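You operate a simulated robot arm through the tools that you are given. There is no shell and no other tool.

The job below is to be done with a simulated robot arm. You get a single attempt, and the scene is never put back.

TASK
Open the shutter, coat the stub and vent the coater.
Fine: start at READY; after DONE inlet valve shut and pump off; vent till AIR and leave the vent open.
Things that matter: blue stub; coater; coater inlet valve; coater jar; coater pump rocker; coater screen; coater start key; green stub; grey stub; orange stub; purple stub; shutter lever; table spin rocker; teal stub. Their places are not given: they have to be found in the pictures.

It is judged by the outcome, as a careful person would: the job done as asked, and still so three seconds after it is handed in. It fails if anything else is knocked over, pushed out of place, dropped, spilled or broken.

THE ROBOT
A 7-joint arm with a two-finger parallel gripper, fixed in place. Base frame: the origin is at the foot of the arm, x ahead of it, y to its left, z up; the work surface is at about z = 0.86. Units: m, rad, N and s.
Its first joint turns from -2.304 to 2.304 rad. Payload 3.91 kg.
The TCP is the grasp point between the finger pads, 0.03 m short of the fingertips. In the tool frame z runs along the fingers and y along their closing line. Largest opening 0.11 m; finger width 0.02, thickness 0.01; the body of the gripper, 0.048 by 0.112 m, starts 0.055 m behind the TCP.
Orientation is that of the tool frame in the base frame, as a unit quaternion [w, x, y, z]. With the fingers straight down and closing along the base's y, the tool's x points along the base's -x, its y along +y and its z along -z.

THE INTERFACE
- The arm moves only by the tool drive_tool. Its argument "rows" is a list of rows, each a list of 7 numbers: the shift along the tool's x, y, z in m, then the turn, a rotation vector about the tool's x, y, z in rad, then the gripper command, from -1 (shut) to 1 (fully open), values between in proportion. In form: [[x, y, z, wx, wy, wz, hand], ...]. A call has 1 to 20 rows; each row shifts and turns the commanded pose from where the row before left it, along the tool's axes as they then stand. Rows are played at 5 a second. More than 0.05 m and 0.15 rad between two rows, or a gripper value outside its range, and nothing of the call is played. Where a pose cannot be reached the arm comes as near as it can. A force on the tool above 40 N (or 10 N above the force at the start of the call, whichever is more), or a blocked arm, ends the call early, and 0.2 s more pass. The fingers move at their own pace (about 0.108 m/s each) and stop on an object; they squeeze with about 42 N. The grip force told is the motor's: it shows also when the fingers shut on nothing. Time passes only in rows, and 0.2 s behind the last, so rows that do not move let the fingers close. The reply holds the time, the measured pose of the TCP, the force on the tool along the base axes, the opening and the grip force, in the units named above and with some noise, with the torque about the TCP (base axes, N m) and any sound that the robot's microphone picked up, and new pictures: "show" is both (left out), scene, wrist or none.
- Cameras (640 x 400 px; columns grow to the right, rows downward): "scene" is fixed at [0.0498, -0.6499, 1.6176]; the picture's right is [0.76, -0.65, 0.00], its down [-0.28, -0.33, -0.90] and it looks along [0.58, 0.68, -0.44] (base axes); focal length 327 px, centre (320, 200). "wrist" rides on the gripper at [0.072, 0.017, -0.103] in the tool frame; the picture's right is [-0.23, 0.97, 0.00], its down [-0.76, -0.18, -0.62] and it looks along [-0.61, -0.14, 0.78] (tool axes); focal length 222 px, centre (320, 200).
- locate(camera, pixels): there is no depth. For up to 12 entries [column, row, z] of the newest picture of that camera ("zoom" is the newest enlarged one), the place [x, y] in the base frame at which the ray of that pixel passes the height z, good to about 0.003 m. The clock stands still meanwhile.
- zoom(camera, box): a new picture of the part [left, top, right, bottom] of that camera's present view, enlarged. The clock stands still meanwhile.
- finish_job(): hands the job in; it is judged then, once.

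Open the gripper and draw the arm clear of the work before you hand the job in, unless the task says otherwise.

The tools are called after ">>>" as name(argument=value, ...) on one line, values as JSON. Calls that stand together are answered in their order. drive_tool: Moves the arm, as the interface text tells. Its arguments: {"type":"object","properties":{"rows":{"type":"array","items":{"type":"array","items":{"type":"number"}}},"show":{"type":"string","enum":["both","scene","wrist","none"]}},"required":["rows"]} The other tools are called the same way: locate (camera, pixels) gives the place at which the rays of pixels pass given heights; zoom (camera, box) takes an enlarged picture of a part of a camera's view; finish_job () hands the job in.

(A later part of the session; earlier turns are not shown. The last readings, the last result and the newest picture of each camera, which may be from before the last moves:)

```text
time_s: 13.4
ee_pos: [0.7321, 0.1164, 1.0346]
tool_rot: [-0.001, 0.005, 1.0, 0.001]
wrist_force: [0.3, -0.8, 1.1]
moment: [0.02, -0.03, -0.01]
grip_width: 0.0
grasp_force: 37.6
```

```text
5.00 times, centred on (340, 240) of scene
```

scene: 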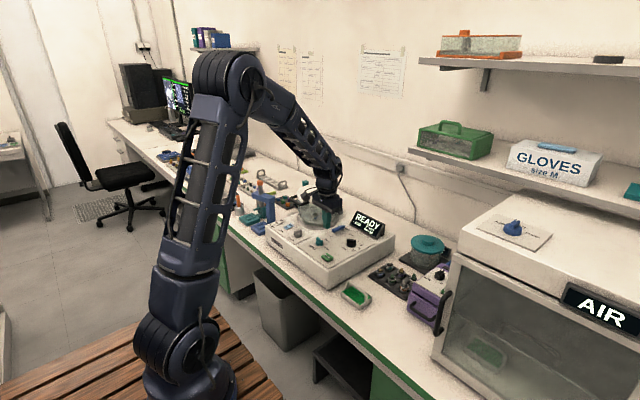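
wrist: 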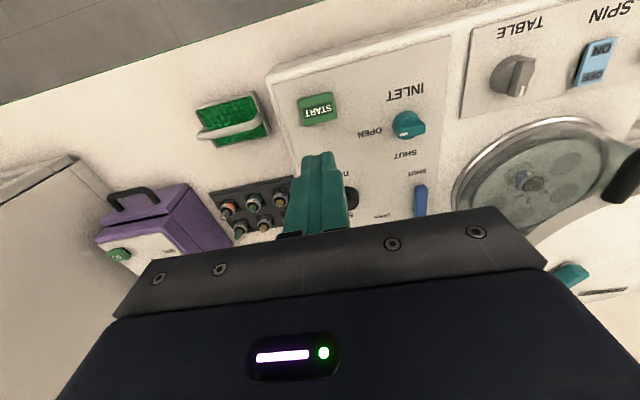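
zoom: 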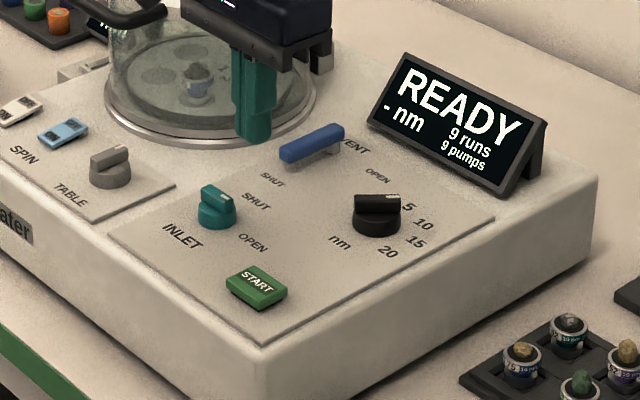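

READY still shows. I locate START at (317,109), the inlet knob (408,124) and rockers from this nearer view.

>>> locate(camera="wrist", pixels=[[317, 109, 0.87], [317, 109, 0.88], [408, 124, 0.88], [401, 130, 0.89], [417, 121, 0.89], [419, 190, 0.89], [421, 215, 0.89], [352, 196, 0.88], [595, 62, 0.88], [515, 74, 0.88]])

>>> locate(camera="scene", pixels=[[327.2, 256.5, 0.87], [327.2, 256.5, 0.88]])

>>> zoom(camera="wrist", box=[280, 60, 460, 180])

```text
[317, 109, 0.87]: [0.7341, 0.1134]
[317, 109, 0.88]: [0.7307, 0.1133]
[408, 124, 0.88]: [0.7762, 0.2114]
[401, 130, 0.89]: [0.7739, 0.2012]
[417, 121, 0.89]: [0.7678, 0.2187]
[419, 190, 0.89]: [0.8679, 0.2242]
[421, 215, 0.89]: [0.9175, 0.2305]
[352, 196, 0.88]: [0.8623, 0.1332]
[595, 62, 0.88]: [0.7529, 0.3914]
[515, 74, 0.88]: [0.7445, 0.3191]
```

```text
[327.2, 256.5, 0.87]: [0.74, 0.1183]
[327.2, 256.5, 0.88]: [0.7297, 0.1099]
```

```text
3.33 times, centred on (370, 120) of wrist
```

zoom: 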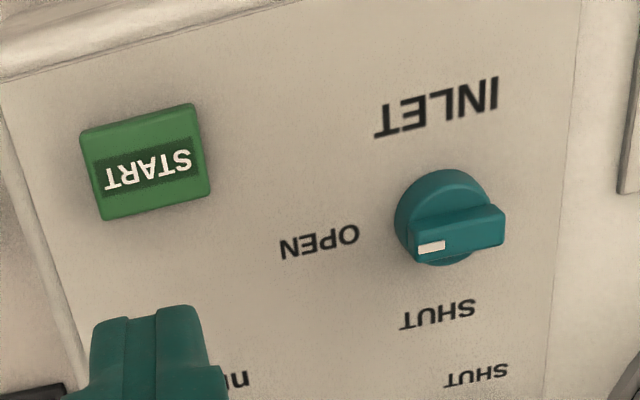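

START's top is at ≈ (0.733, 0.114, 0.875), right under the tool. I descend to just above it, then press in small steps.

>>> drive_tool(rows=[[0, -0.0025, 0.035, 0, 0, 0, -1], [0, 0, 0.035, 0, 0, 0, -1], [0, 0, 0.035, 0, 0, 0, -1], [0, 0, 0.013, 0, 0, 0, -1]], show="both")

>>> zoom(camera="scene", box=[300, 205, 390, 270])

```text
time_s: 14.4
ee_pos: [0.7312, 0.1139, 0.9203]
tool_rot: [0.001, 0.006, 1.0, 0.001]
wrist_force: [0.1, -0.5, 0.6]
moment: [-0.03, -0.05, 0.03]
grip_width: 0.0
grasp_force: 37.4
```

scene: 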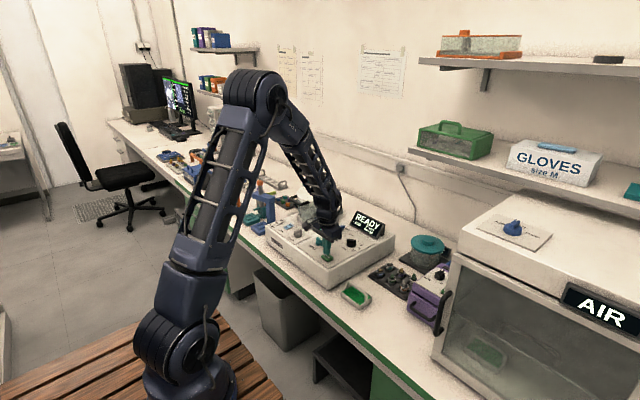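
wrist: 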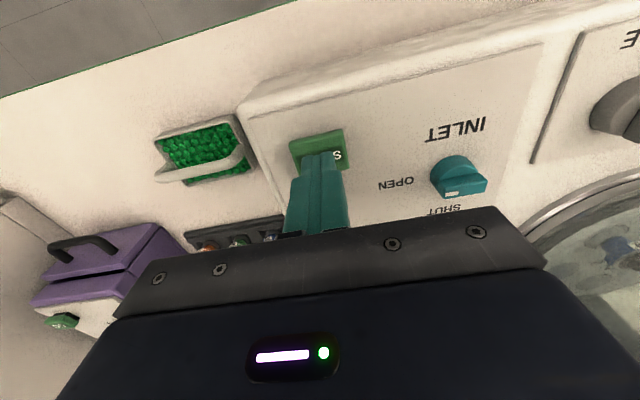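

```text
6.15 times, centred on (345, 238) of scene
```

zoom: 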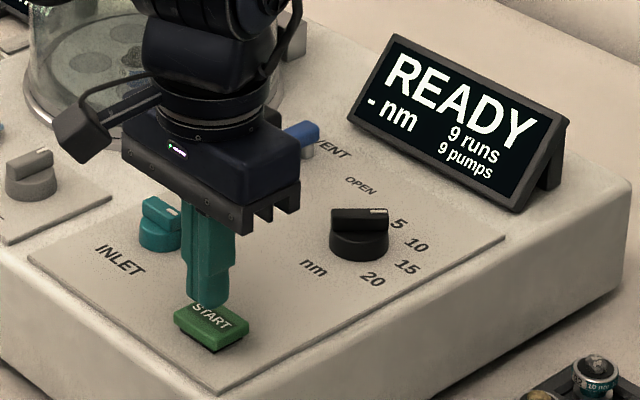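

The fingertips are just above START. I press slowly.

>>> drive_tool(rows=[[0.002, 0, 0.005, 0, 0, 0, -1], [0, 0, 0.005, 0, 0, 0, -1], [0, 0, 0.003, 0, 0, 0, -1]], show="both")

>>> zoom(camera="scene", box=[300, 205, 390, 270])

```text
time_s: 15.2
ee_pos: [0.7324, 0.112, 0.9074]
tool_rot: [0.001, 0.006, 1.0, 0.001]
wrist_force: [0.3, -1.1, 0.2]
moment: [0.0, 0.05, -0.02]
grip_width: 0.0002
grasp_force: 37.4
```

scene: 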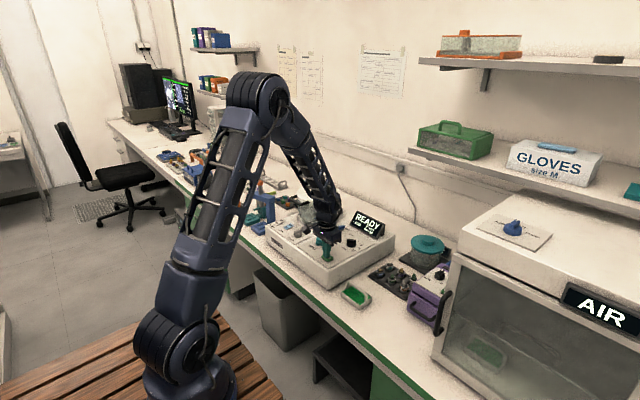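
wrist: 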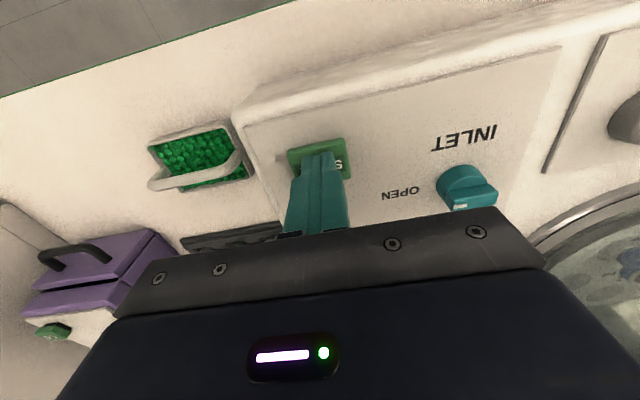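

```text
6.15 times, centred on (345, 238) of scene
```

zoom: 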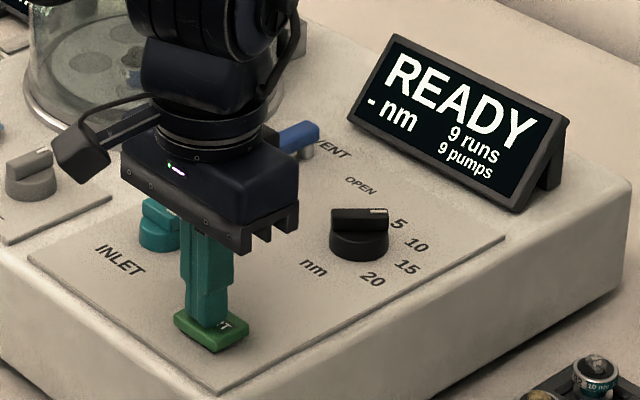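

No contact force yet with the tip at z ≈ 0.877. I press a few millimetres more.

>>> drive_tool(rows=[[0, 0, 0.003, 0, 0, 0, -1], [0, 0, 0.002, 0, 0, 0, -1]], show="scene")

>>> zoom(camera="scene", box=[300, 205, 390, 270])

```text
time_s: 15.8
ee_pos: [0.7315, 0.1131, 0.903]
tool_rot: [0.0, 0.006, 1.0, 0.001]
wrist_force: [-0.7, -2.5, 4.7]
moment: [-0.11, -0.01, 0.05]
grip_width: 0.0
grasp_force: 37.4
heard: click
```

scene: 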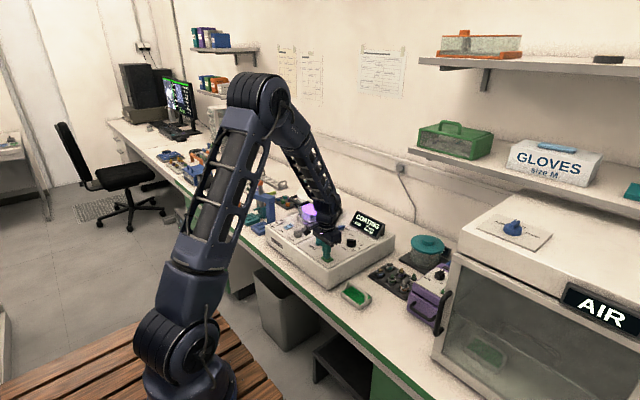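

```text
6.15 times, centred on (345, 238) of scene
```

zoom: 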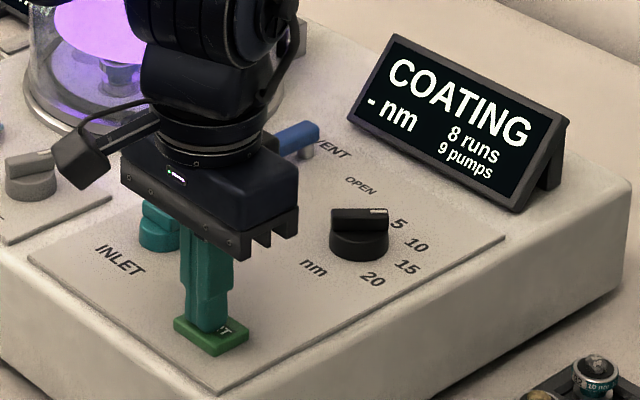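

COATING has started (8 runs, plasma glowing). I lift off the key and move over the inlet knob with open fingers while waiting for DONE.

>>> drive_tool(rows=[[0, 0, -0.03, 0, 0, 0, -1], [0, 0, -0.04, 0, 0, 0, -1], [0, 0, -0.04, 0, 0, 0, 0], [0, 0.033, -0.02, 0, 0, 0, 0.5], [-0.004, 0.035, 0, 0, 0, 0, 0.5], [-0.004, 0.035, 0, 0, 0, 0, 0.5], [0, 0, 0, 0, 0, 0, 0.5]], show="both")

>>> zoom(camera="scene", box=[300, 205, 390, 270])

>>> zoom(camera="wrist", box=[230, 60, 410, 180])

```text
time_s: 17.4
ee_pos: [0.7391, 0.2191, 1.0329]
tool_rot: [0.0, 0.005, 1.0, 0.001]
wrist_force: [-1.4, -0.4, 0.4]
moment: [0.02, -0.01, 0.02]
grip_width: 0.0824
grasp_force: 0.1
```

scene: 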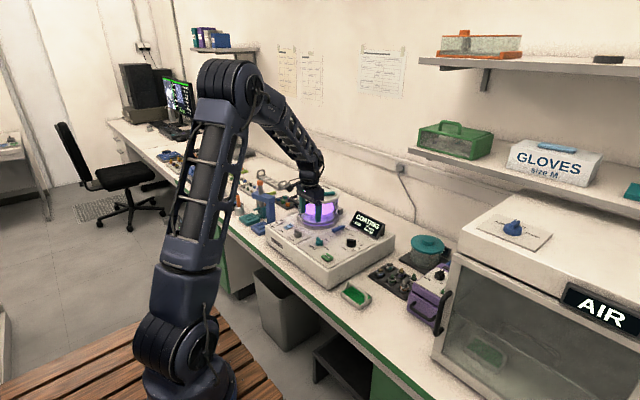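
wrist: 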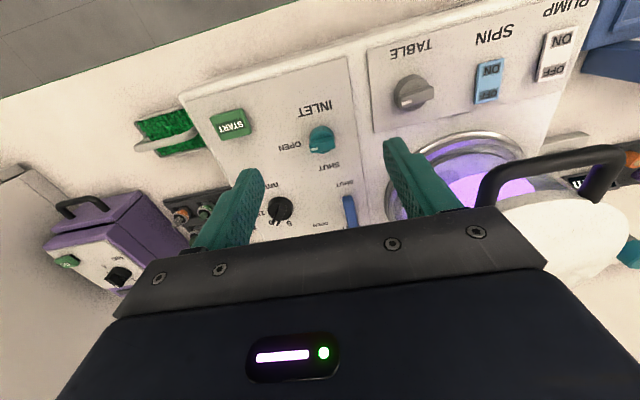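

```text
6.15 times, centred on (345, 238) of scene
```

zoom: 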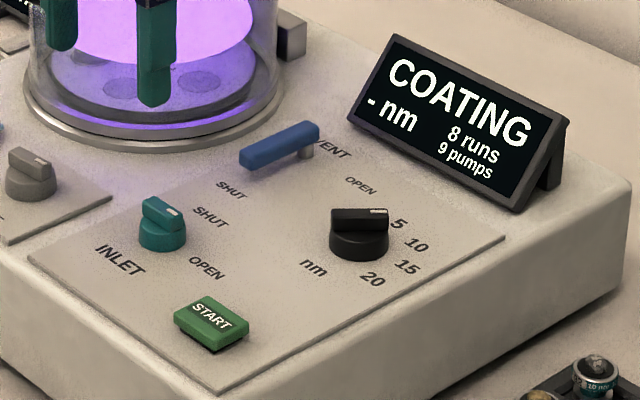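

```text
3.33 times, centred on (320, 120) of wrist
```

zoom: 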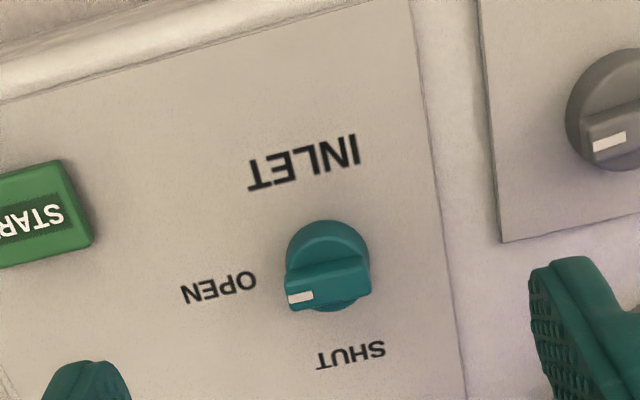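

Still COATING. I triangulate the inlet knob's ridge from both cameras.

>>> locate(camera="wrist", pixels=[[322.4, 143.5, 0.88], [322.4, 143.5, 0.9], [309.5, 146, 0.89], [335.6, 141.5, 0.89], [322, 137, 0.87]])

>>> locate(camera="scene", pixels=[[319.5, 238.3, 0.88], [319.5, 238.3, 0.9], [319.5, 238.3, 0.91]])

>>> zoom(camera="scene", box=[308, 228, 332, 250])

```text
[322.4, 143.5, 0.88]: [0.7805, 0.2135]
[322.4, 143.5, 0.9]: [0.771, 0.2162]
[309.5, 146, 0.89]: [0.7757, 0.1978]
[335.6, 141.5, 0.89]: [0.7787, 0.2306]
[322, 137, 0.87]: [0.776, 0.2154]
```

```text
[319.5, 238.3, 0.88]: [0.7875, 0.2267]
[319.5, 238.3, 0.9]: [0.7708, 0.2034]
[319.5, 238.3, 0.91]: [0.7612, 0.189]
```

```text
16.00 times, centred on (320, 239) of scene
```

zoom: 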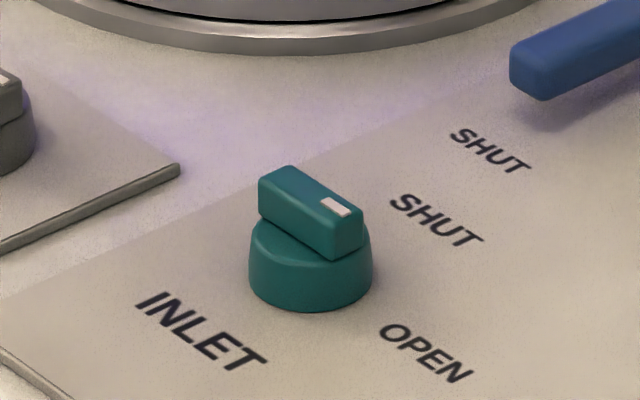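

The ridge is centred at ≈ (0.776, 0.215), top z ≈ 0.889, length ≈ 0.033 along y. I hover above it and wait for the coating to end.

>>> drive_tool(rows=[[-0.018, -0.002, 0.02, 0, 0, 0, 0.1], [-0.019, -0.002, 0.025, 0, 0, 0, 0.1], [0, 0, 0.025, 0, 0, 0, 0.1], [0, 0, 0, 0, 0, 0, 0.1], [0, 0, 0, 0, 0, 0, 0.1], [0, 0, 0, 0, 0, 0, 0.1], [0, 0, 0, 0, 0, 0, 0.1], [0, 0, 0, 0, 0, 0, 0.1], [0, 0, 0, 0, 0, 0, 0.1], [0, 0, 0, 0, 0, 0, 0.1]], show="both")

>>> zoom(camera="scene", box=[290, 195, 390, 270])

>>> zoom(camera="wrist", box=[230, 100, 410, 220])

```text
time_s: 19.6
ee_pos: [0.7759, 0.2135, 0.9626]
tool_rot: [-0.001, 0.005, 1.0, 0.001]
wrist_force: [0.2, 0.2, 0.0]
moment: [0.0, -0.01, 0.02]
grip_width: 0.0604
grasp_force: 0.0
```

scene: 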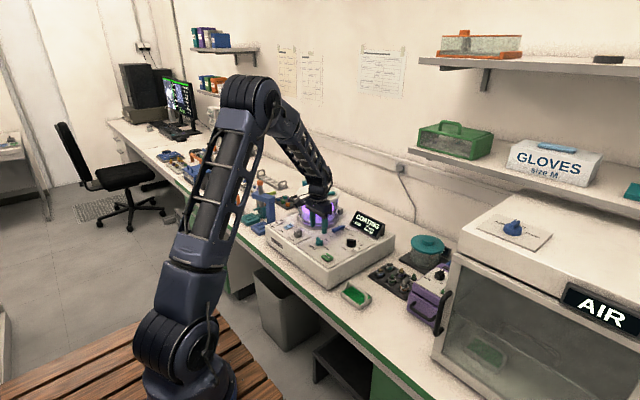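
wrist: 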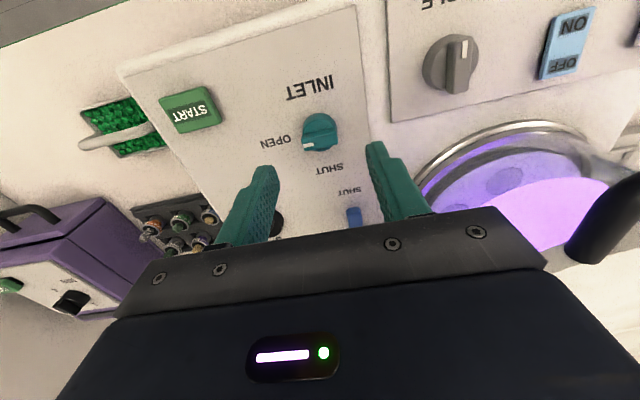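

```text
5.33 times, centred on (340, 232) of scene
```

zoom: 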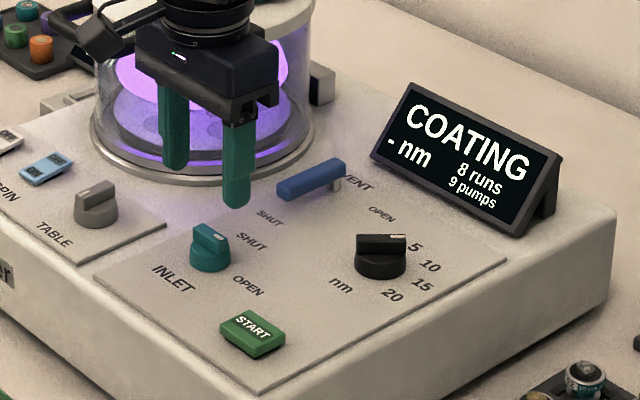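

```text
3.33 times, centred on (320, 160) of wrist
```

zoom: 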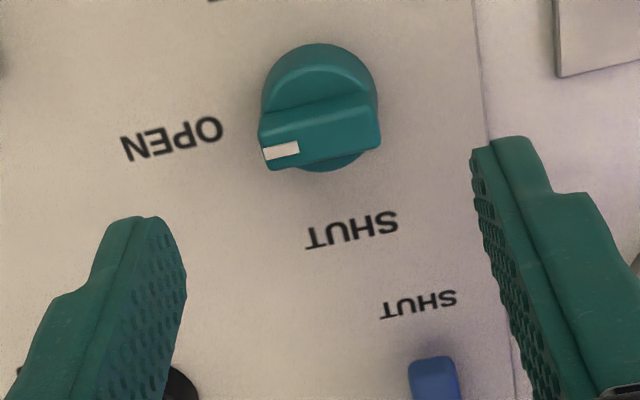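

The table spins and coating continues. I wait and re-locate the knob from this closer view.

>>> locate(camera="wrist", pixels=[[320, 136, 0.889], [301, 143, 0.889], [338, 131, 0.889], [320, 132, 0.877]])

>>> drive_tool(rows=[[0, 0, 0, 0, 0, 0, 0.1], [0, 0, 0, 0, 0, 0, 0.1], [0, 0, 0, 0, 0, 0, 0.1], [0, 0, 0, 0, 0, 0, 0.1], [0, 0, 0, 0, 0, 0, 0.1], [0, 0, 0, 0, 0, 0, 0.1], [0, 0, 0, 0, 0, 0, 0.1], [0, 0, 0, 0, 0, 0, 0.1], [0, 0, 0, 0, 0, 0, 0.1], [0, 0, 0, 0, 0, 0, 0.1], [0, 0, 0, 0, 0, 0, 0.1], [0, 0, 0, 0, 0, 0, 0.1], [0, 0, 0, 0, 0, 0, 0.1], [0, 0, 0, 0, 0, 0, 0.1], [0, 0, 0, 0, 0, 0, 0.1]], show="scene")

>>> zoom(camera="scene", box=[290, 195, 390, 270])

```text
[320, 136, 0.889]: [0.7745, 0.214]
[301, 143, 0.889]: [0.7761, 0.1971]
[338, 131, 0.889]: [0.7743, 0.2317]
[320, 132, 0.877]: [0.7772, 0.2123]
```

```text
time_s: 22.8
ee_pos: [0.7762, 0.2143, 0.9637]
tool_rot: [0.0, 0.005, 1.0, 0.001]
wrist_force: [0.2, 0.0, -0.2]
moment: [-0.02, 0.0, 0.02]
grip_width: 0.0606
grasp_force: 0.1
```

scene: 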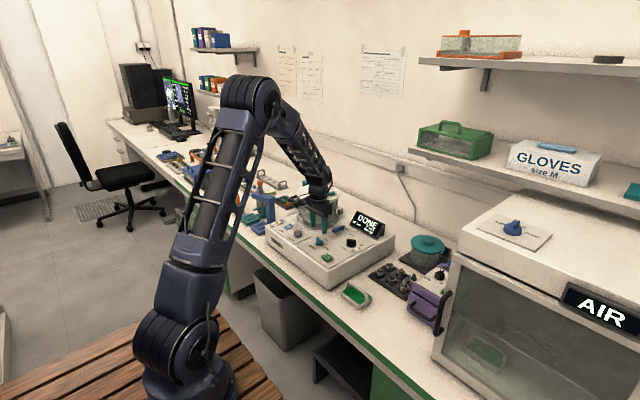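

```text
5.33 times, centred on (340, 232) of scene
```

zoom: 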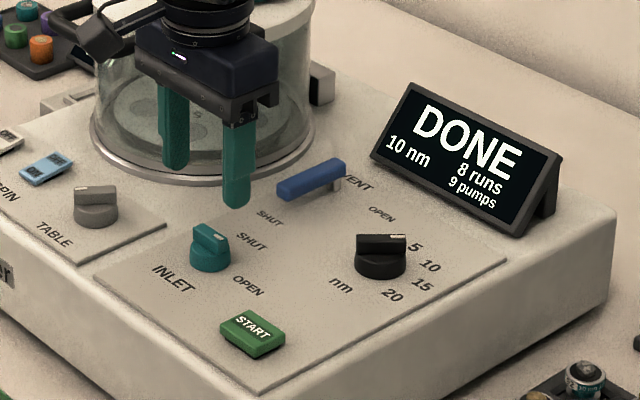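

DONE, 10 nm. Now the inlet valve: I descend around the ridge (fingertips to z ≈ 0.873) and close on its ends.

>>> drive_tool(rows=[[0.0005, 0, 0.03, 0, 0, 0, 0.1], [0, 0, 0.02, 0, 0, 0, 0.1], [0, 0, 0.01, 0, 0, 0, 0.1], [0, 0, 0, 0, 0, 0, -0.2], [0, 0, 0, 0, 0, 0, -0.5], [0, 0, 0, 0, 0, 0, -0.5]], show="both")

>>> zoom(camera="scene", box=[290, 205, 360, 260])

```text
time_s: 24.2
ee_pos: [0.7752, 0.2132, 0.9021]
tool_rot: [0.0, 0.005, 1.0, 0.002]
wrist_force: [0.5, -0.8, -3.2]
moment: [-0.01, -0.53, 0.01]
grip_width: 0.0305
grasp_force: 44.7
```

scene: 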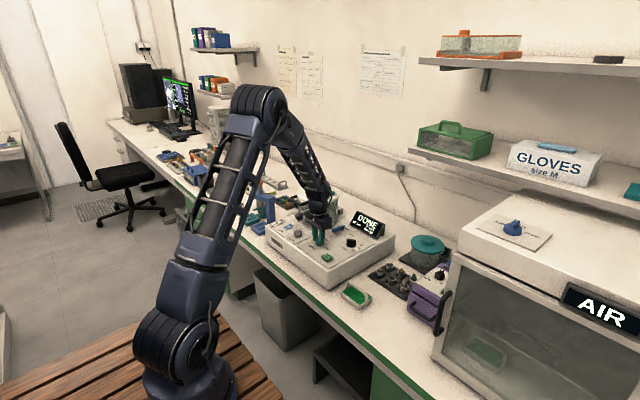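
wrist: 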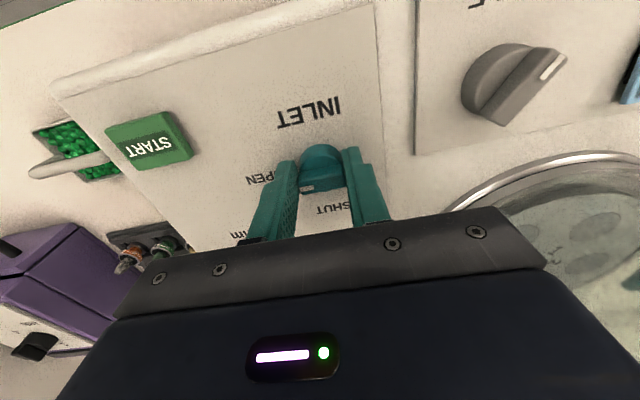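

```text
7.27 times, centred on (325, 232) of scene
```

zoom: 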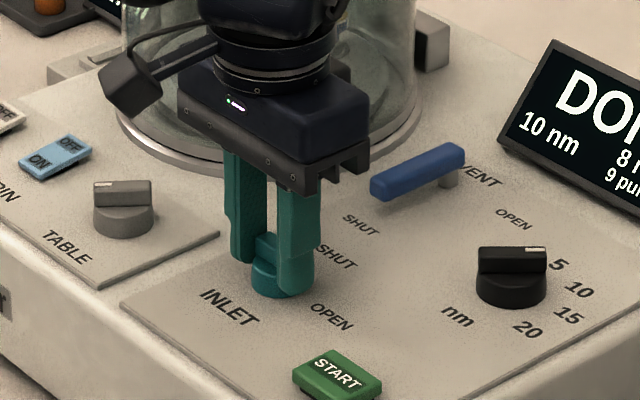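

Gripped with 45 N on the ridge ends. I turn counter-clockwise (seen from above) toward SHUT by 0.56 rad first and check.

>>> drive_tool(rows=[[0, 0, 0, 0, 0, -0.14, -0.6], [0, 0, 0, 0, 0, -0.14, -0.6], [0, 0, 0, 0, 0, -0.14, -0.6], [0, 0, 0, 0, 0, -0.14, -0.6]], show="both")

>>> zoom(camera="scene", box=[290, 205, 360, 260])

>>> zoom(camera="wrist", box=[230, 100, 410, 220])

```text
time_s: 25.2
ee_pos: [0.7745, 0.2103, 0.9027]
tool_rot: [0.0, -0.272, 0.962, 0.0]
wrist_force: [-13.2, -23.3, 8.9]
moment: [-0.67, 0.32, -0.05]
grip_width: 0.0304
grasp_force: 44.8
```

scene: 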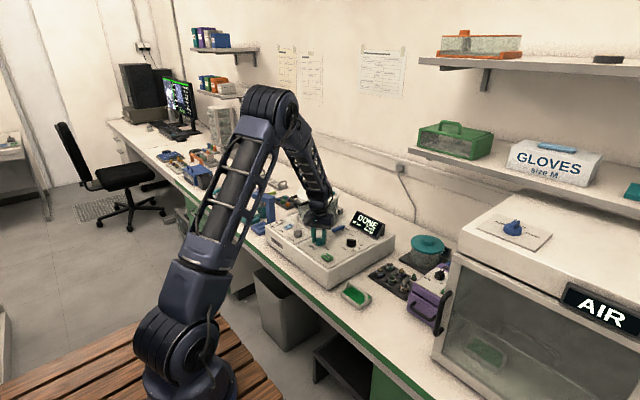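
wrist: 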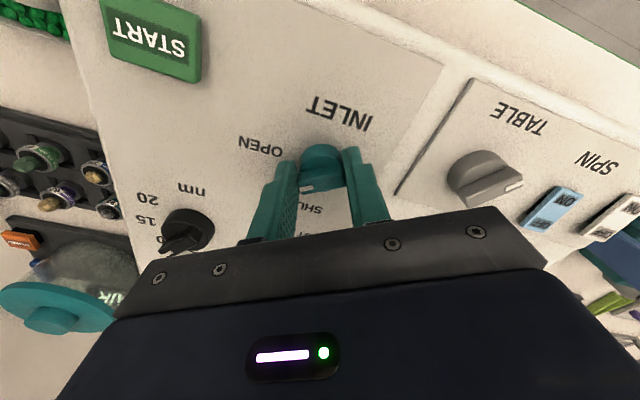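

```text
7.27 times, centred on (325, 232) of scene
```

zoom: 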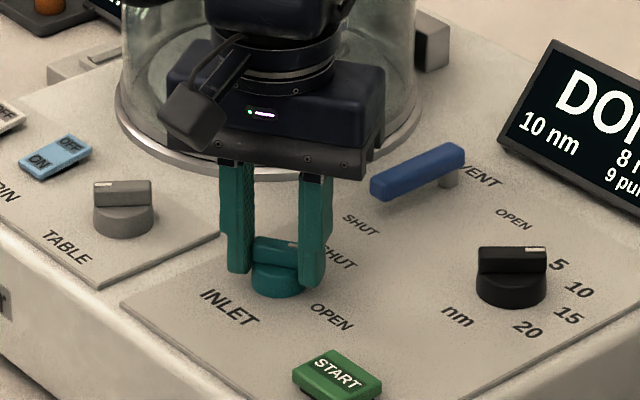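

```text
3.33 times, centred on (320, 160) of wrist
```

zoom: 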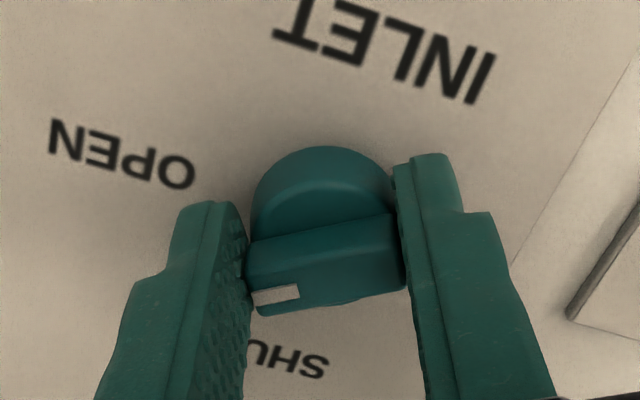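

The knob turns with the gripper, but a side force of about 27 N has built up, so I shift the command a few mm along the force to relieve it.

>>> drive_tool(rows=[[0.0017, -0.001, 0, 0, 0, 0, -0.6], [0.0017, -0.001, 0, 0, 0, 0, -0.6]], show="none")

```text
time_s: 25.8
ee_pos: [0.7762, 0.2114, 0.9021]
tool_rot: [0.002, -0.272, 0.962, 0.001]
wrist_force: [4.0, -0.9, 9.9]
moment: [-0.49, 0.49, -0.01]
grip_width: 0.0306
grasp_force: 44.8
```

Side force is relieved. I continue turning with a matching small per-row shift.

>>> drive_tool(rows=[[0.0008, -0.0005, 0, 0, 0, -0.14, -0.6], [0.0008, -0.0005, 0, 0, 0, -0.14, -0.6], [0.0008, -0.0005, 0, 0, 0, -0.14, -0.6]], show="none")

```text
time_s: 26.6
ee_pos: [0.7746, 0.2071, 0.9023]
tool_rot: [0.002, -0.467, 0.884, 0.001]
wrist_force: [31.8, 18.6, 8.2]
moment: [0.37, -1.24, -0.14]
grip_width: 0.0308
grasp_force: 44.9
```

Overcorrected: force is now (+32, +19) N. I shift back along the force.

>>> drive_tool(rows=[[-0.002, -0.001, 0, 0, 0, 0, -0.6], [-0.002, -0.001, 0, 0, 0, 0, -0.6]], show="both")

>>> zoom(camera="wrist", box=[230, 100, 410, 220])

>>> zoom(camera="scene", box=[290, 205, 360, 260])

```text
time_s: 27.2
ee_pos: [0.7751, 0.2068, 0.902]
tool_rot: [-0.002, -0.466, 0.885, -0.001]
wrist_force: [-11.3, -3.8, 28.0]
moment: [-0.06, -0.1, 0.02]
grip_width: 0.0306
grasp_force: 44.9
```

scene: 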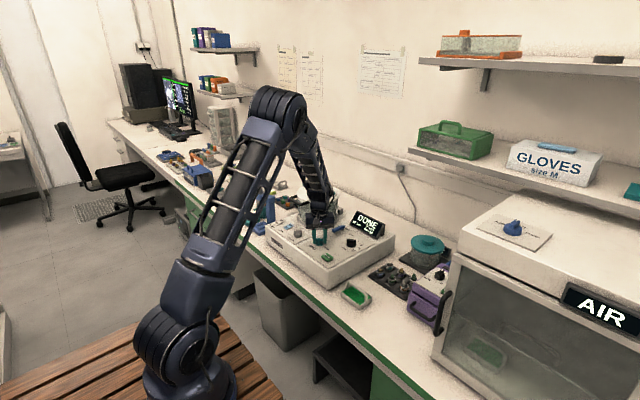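
wrist: 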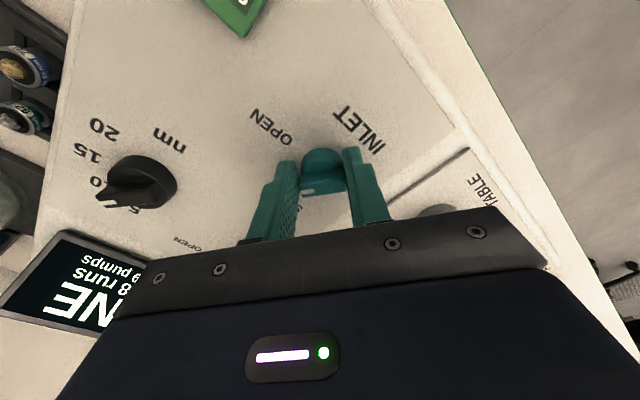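

```text
3.33 times, centred on (320, 160) of wrist
```

zoom: 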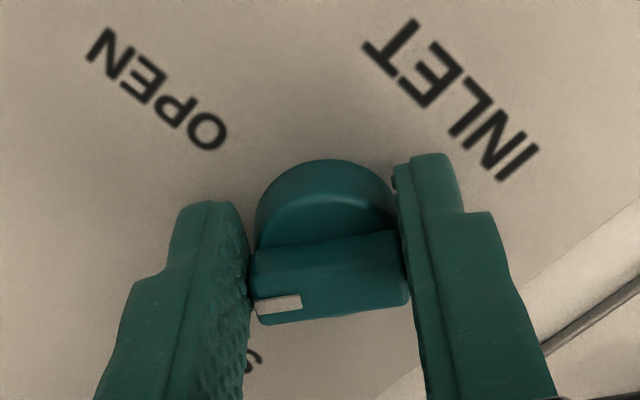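

```text
7.27 times, centred on (325, 232) of scene
```

zoom: 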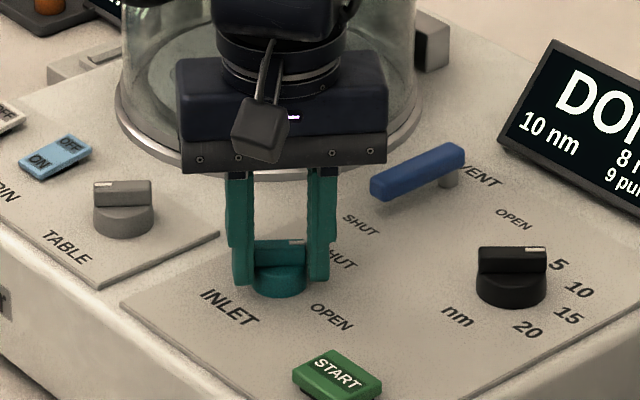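

It has turned ~0.97 rad but stress has built up (28 N vertical). I open the fingers to release the strain and re-measure before regripping.

>>> drive_tool(rows=[[0, 0, 0, 0, 0, 0, -0.2], [0, 0, 0, 0, 0, 0, -0.1], [0, 0, 0, 0, 0, 0, -0.1]], show="wrist")

>>> zoom(camera="wrist", box=[230, 100, 410, 220])

>>> zoom(camera="scene", box=[290, 205, 360, 260])

```text
time_s: 28.0
ee_pos: [0.7775, 0.207, 0.9012]
tool_rot: [-0.001, -0.466, 0.885, 0.0]
wrist_force: [-0.4, 0.4, -0.7]
moment: [0.0, -0.03, 0.01]
grip_width: 0.0494
grasp_force: 0.0
```

wrist: 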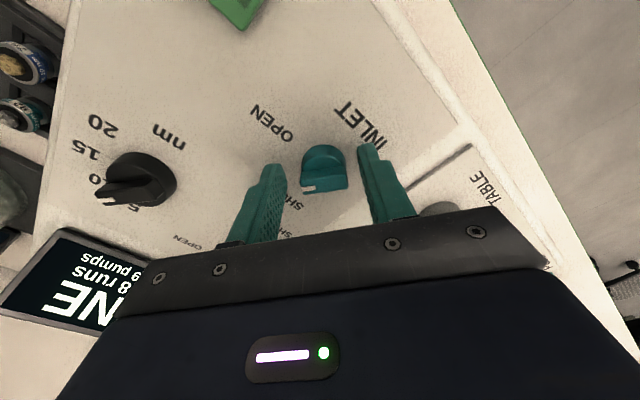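

```text
3.33 times, centred on (320, 160) of wrist
```

zoom: 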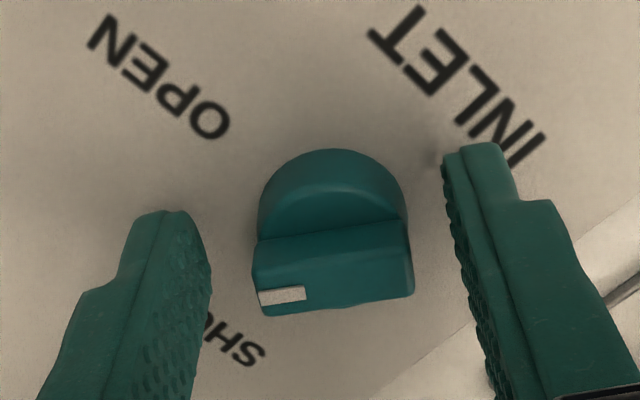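

```text
7.27 times, centred on (325, 232) of scene
```

zoom: 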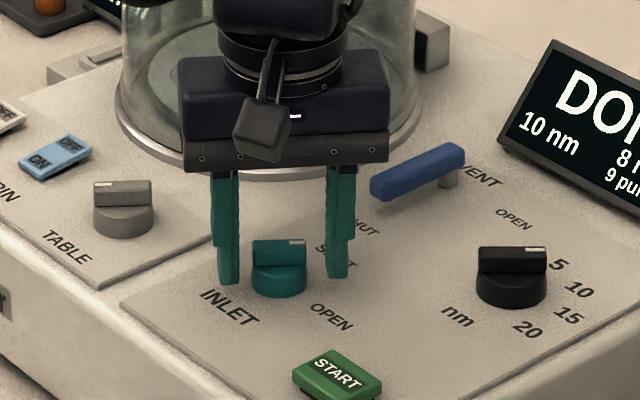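

The knob stays at about 1 rad turned. I locate its ridge centre precisely in this view before regripping.

>>> locate(camera="wrist", pixels=[[323.5, 175, 0.889], [323.5, 180, 0.885], [301, 183, 0.885], [347.5, 175, 0.885]])

```text
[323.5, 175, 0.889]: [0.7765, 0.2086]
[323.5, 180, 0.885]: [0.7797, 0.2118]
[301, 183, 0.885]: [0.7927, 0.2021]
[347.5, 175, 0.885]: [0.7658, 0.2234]
```

Knob centre ≈ (0.777, 0.2125). I re-centre by a few millimetres, lift 2 mm, regrip and check the force.

>>> drive_tool(rows=[[-0.004, 0.003, -0.002, 0, 0, 0, -0.1], [0, 0, 0, 0, 0, 0, -0.5], [0, 0, 0, 0, 0, 0, -0.6], [0, 0, 0, 0, 0, 0, -0.6]], show="wrist")

```text
time_s: 29.0
ee_pos: [0.7783, 0.2108, 0.9044]
tool_rot: [0.0, -0.466, 0.885, 0.001]
wrist_force: [19.5, -7.1, 0.4]
moment: [-0.37, -0.41, -0.04]
grip_width: 0.0307
grasp_force: 44.9
```

wrist: 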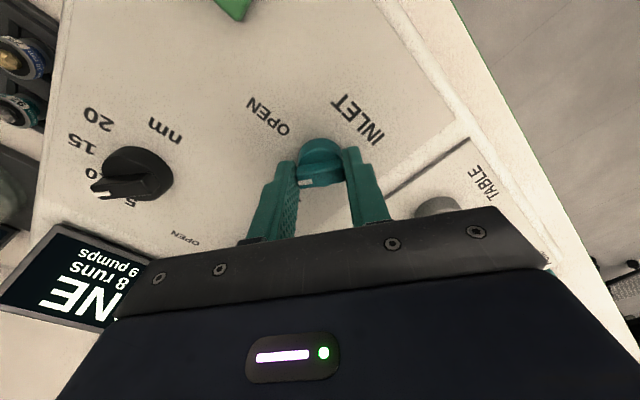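

The force is mostly along the tool's −y (≈ −20 N), so I ease the command 3 mm that way, then turn further.

>>> drive_tool(rows=[[-0.0005, -0.0028, 0, 0, 0, 0, -0.6], [0, 0, 0, 0, 0, 0, -0.6]], show="none")

```text
time_s: 29.6
ee_pos: [0.7789, 0.2112, 0.904]
tool_rot: [-0.001, -0.466, 0.885, 0.001]
wrist_force: [-7.2, -5.2, 6.1]
moment: [0.24, -0.03, 0.0]
grip_width: 0.0306
grasp_force: 44.8
```

Side force is small now. I turn three rows further.

>>> drive_tool(rows=[[0, 0, 0, 0, 0, -0.12, -0.6], [0, 0, 0, 0, 0, -0.12, -0.6], [0, 0, 0, 0, 0, -0.12, -0.6]], show="none")

```text
time_s: 30.4
ee_pos: [0.7801, 0.2121, 0.9036]
tool_rot: [0.001, -0.618, 0.786, 0.0]
wrist_force: [-8.2, -10.1, 5.7]
moment: [0.27, 0.1, 0.02]
grip_width: 0.0306
grasp_force: 45.2
```

Good. I ease slightly and turn the last ~0.28 rad to reach the SHUT mark.

>>> drive_tool(rows=[[0.0012, 0.0006, 0, 0, 0, 0, -0.6], [0, 0, 0, 0, 0, -0.1, -0.6], [0, 0, 0, 0, 0, -0.1, -0.6], [0, 0, 0, 0, 0, -0.06, -0.6]], show="both")

>>> zoom(camera="wrist", box=[230, 100, 410, 220])

>>> zoom(camera="scene", box=[290, 205, 390, 260])

```text
time_s: 31.4
ee_pos: [0.7804, 0.2104, 0.9044]
tool_rot: [-0.001, 0.714, -0.7, -0.001]
wrist_force: [6.8, 6.3, -11.8]
moment: [0.08, 0.03, -0.13]
grip_width: 0.0305
grasp_force: 44.9
```

scene: 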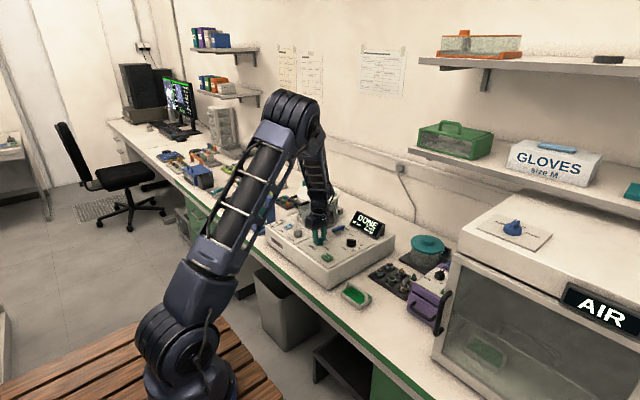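
wrist: 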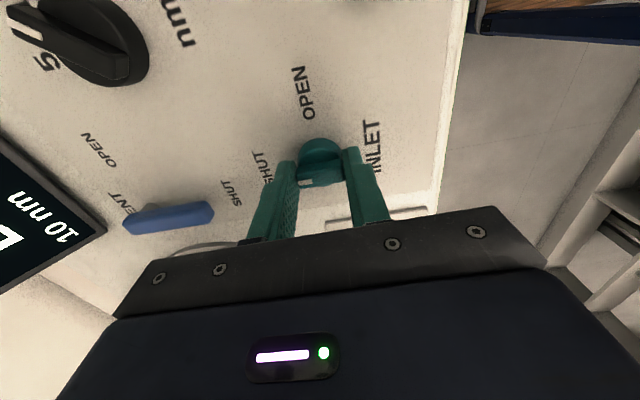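

```text
3.33 times, centred on (320, 160) of wrist
```

zoom: 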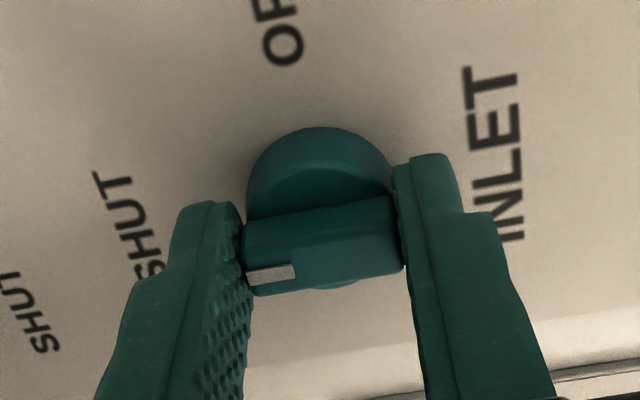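

```text
6.40 times, centred on (340, 232) of scene
```

zoom: 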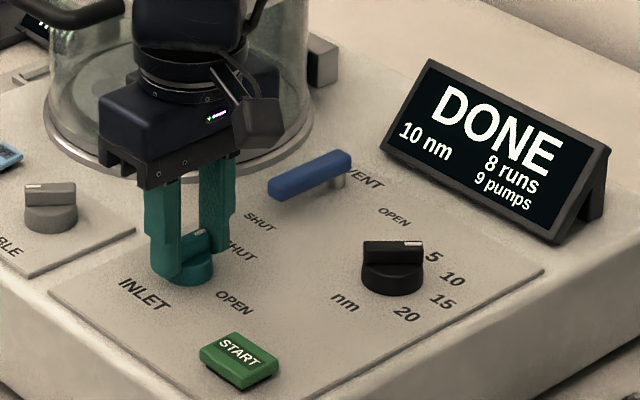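

The pointer is toward SHUT, about 90° turned. I release, lift and look.

>>> drive_tool(rows=[[0, 0, 0, 0, 0, 0, -0.1], [0, 0, 0, 0, 0, 0, 0], [0, 0, -0.04, 0, 0, 0, 0], [0, 0, -0.04, 0, 0, 0, 0], [0, 0, -0.03, 0, 0, 0, 0]], show="both")

>>> zoom(camera="wrist", box=[230, 80, 410, 220])

>>> zoom(camera="scene", box=[290, 205, 390, 260])

```text
time_s: 32.6
ee_pos: [0.7802, 0.2115, 1.013]
tool_rot: [0.0, 0.714, -0.7, 0.001]
wrist_force: [-0.6, -0.7, -0.7]
moment: [0.01, -0.05, 0.0]
grip_width: 0.0551
grasp_force: 0.1
```

scene: 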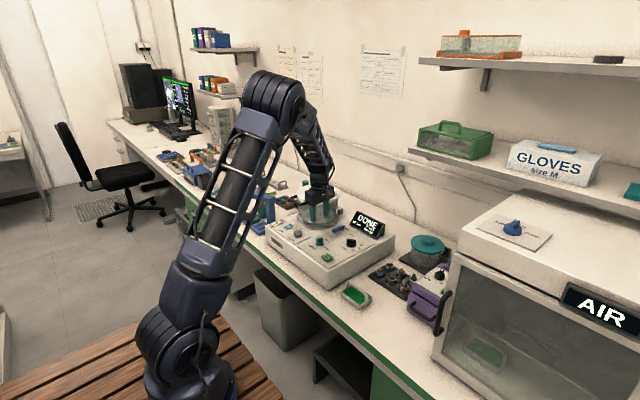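
wrist: 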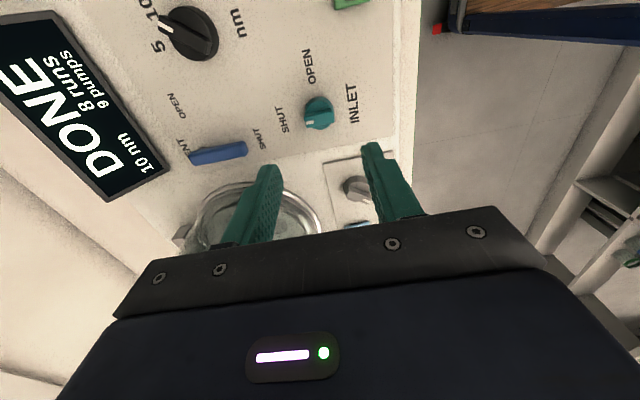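

```text
2.86 times, centred on (320, 150) of wrist
```

zoom: 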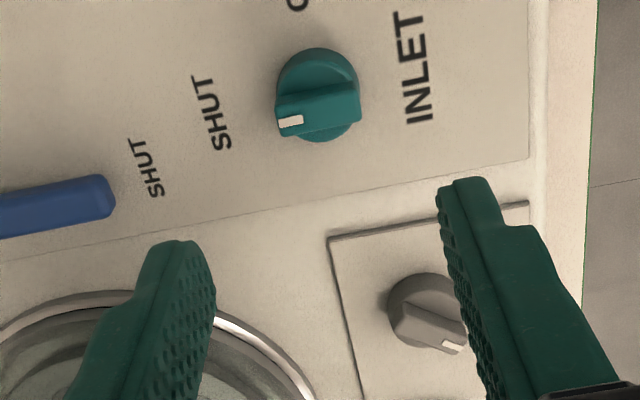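

```text
6.40 times, centred on (340, 232) of scene
```

zoom: 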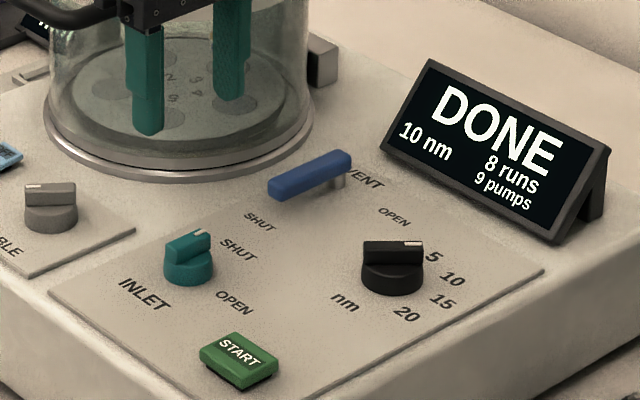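

The inlet points to SHUT. I verify its angle and locate the pump rocker and vent lever.

>>> locate(camera="wrist", pixels=[[304.5, 121, 0.889], [333.5, 115, 0.889], [358, 224, 0.875], [245, 148, 0.885], [195, 158, 0.885]])

>>> zoom(camera="scene", box=[262, 205, 305, 235])

>>> zoom(camera="scene", box=[290, 170, 350, 230])

```text
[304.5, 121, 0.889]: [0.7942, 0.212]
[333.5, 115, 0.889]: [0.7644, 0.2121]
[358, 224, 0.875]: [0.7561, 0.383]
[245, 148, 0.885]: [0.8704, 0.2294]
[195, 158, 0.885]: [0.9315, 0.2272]
```

```text
13.33 times, centred on (284, 220) of scene
```

zoom: 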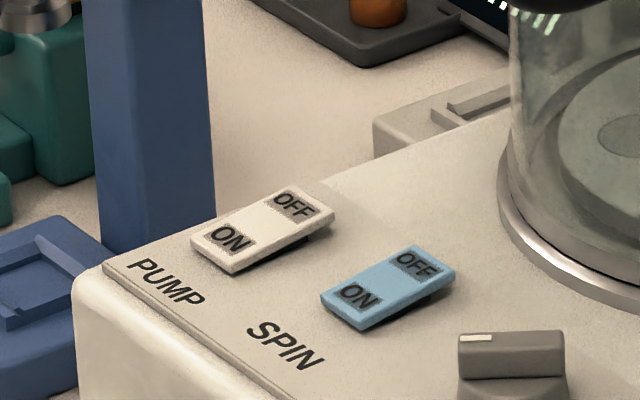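

```text
6.67 times, centred on (320, 200) of scene
```

zoom: 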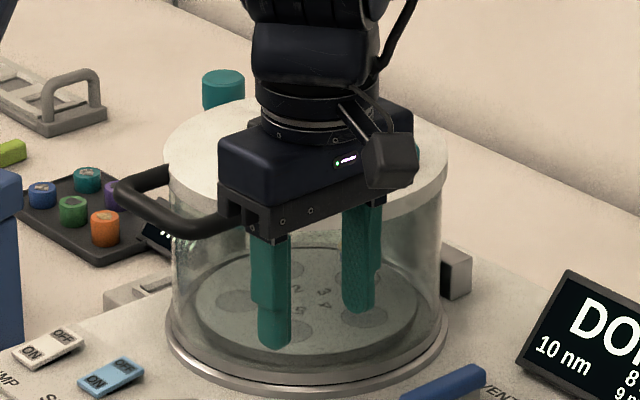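

The inlet ridge lies exactly along +x (SHUT). For the pump I raise, turn the tool back to nominal yaw and view the rocker area from above.

>>> drive_tool(rows=[[0, 0, -0.045, 0, 0, 0, -0.5], [0, 0, -0.045, 0, 0, 0, -1], [0, 0, -0.045, 0, 0, 0, -1], [0, 0, 0, 0, 0, 0.1445, -1], [0, 0, 0, 0, 0, 0.1445, -1], [0, 0, 0, 0, 0, 0.1445, -1], [0, 0, 0, 0, 0, 0.1445, -1], [0, 0, 0, 0, 0, 0.1445, -1], [0, 0, 0, 0, 0, 0.1445, -1], [0, 0, 0, 0, 0, 0.1445, -1], [0, 0, 0, 0, 0, 0.1445, -1], [0, 0, 0, 0, 0, 0.1445, -1], [0, 0, 0, 0, 0, 0.1445, -1], [0, 0, 0, 0, 0, 0.1445, -1], [0.02, 0.045, 0, 0, 0, 0, -1], [0.02, 0.045, 0, 0, 0, 0, -1], [0.02, 0.045, 0, 0, 0, 0, -1], [0, 0.045, 0, 0, 0, 0, -1], [0, 0.03, 0, 0, 0, 0, -1]], show="both")

```text
time_s: 36.6
ee_pos: [0.72, 0.4221, 1.1505]
tool_rot: [0.0, -0.001, 1.0, 0.001]
wrist_force: [0.1, -0.2, 0.7]
moment: [-0.02, -0.03, 0.02]
grip_width: 0.0002
grasp_force: 37.5
```

scene: 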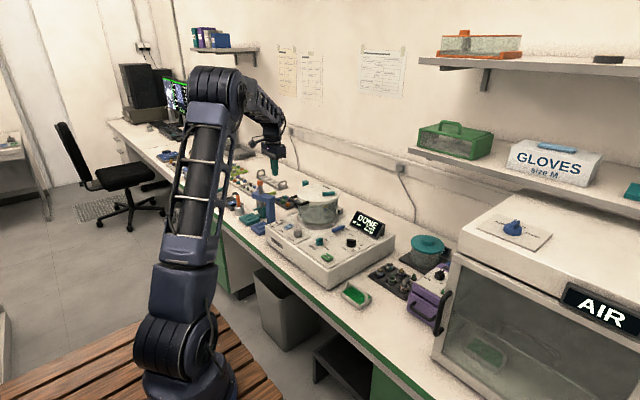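
wrist: 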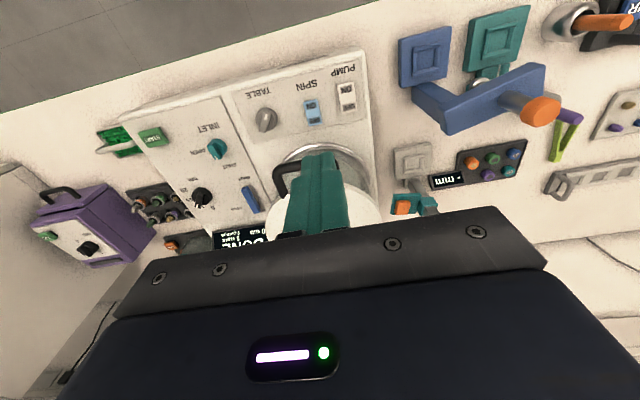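

I look closer at the rocker and the neighbouring blue stand, to check clearances.

>>> zoom(camera="wrist", box=[280, 40, 560, 215])

>>> zoom(camera="scene", box=[235, 165, 345, 240])

```text
2.29 times, centred on (420, 128) of wrist
```

zoom: 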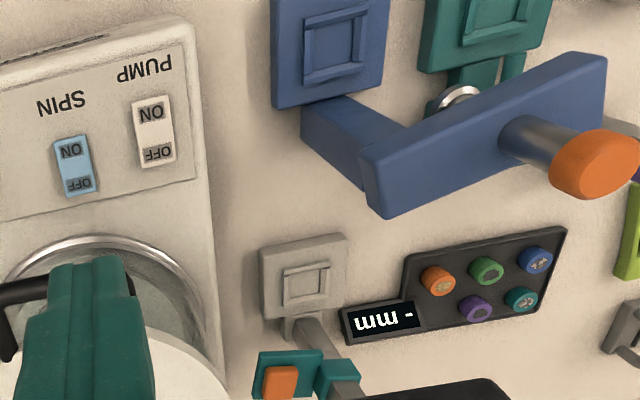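

```text
5.33 times, centred on (290, 202) of scene
```

zoom: 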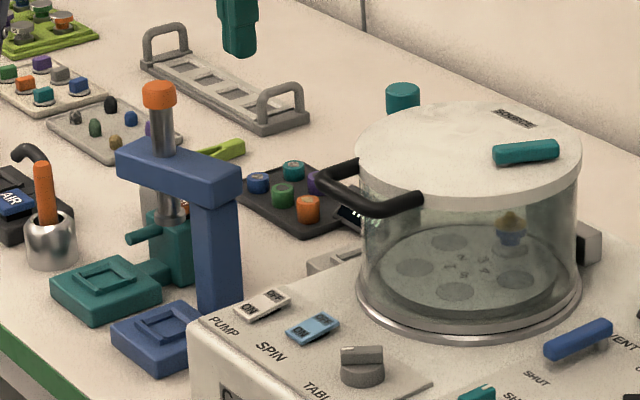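

The stub now shows a gold coat. I triangulate the blue stand's end nearest the coater and the pump rocker's OFF end.

>>> locate(camera="wrist", pixels=[[437.5, 107, 1.0], [437.5, 107, 0.95], [444.5, 129, 1.0], [444.5, 129, 0.95], [350, 108, 0.875], [350, 108, 0.885], [345, 91, 0.87], [313.5, 121, 0.88]])

>>> locate(camera="scene", pixels=[[275.3, 195, 1.0], [275.3, 195, 0.95], [266.5, 200.5, 1.0], [266.5, 200.5, 0.95], [282.3, 220.4, 0.875], [282.3, 220.4, 0.885], [277.4, 223, 0.87]])

```text
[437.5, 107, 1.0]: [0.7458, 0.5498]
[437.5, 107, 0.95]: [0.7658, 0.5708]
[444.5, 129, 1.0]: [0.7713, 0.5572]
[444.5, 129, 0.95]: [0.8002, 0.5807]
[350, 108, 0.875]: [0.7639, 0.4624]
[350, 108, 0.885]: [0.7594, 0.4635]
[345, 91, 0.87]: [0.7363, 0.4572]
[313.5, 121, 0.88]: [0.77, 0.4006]
```

```text
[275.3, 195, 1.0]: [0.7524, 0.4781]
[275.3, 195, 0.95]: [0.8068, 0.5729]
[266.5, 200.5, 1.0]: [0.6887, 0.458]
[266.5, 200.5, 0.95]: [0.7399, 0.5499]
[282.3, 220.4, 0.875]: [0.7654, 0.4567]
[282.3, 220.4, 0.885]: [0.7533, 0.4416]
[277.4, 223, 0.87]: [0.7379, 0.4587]
```

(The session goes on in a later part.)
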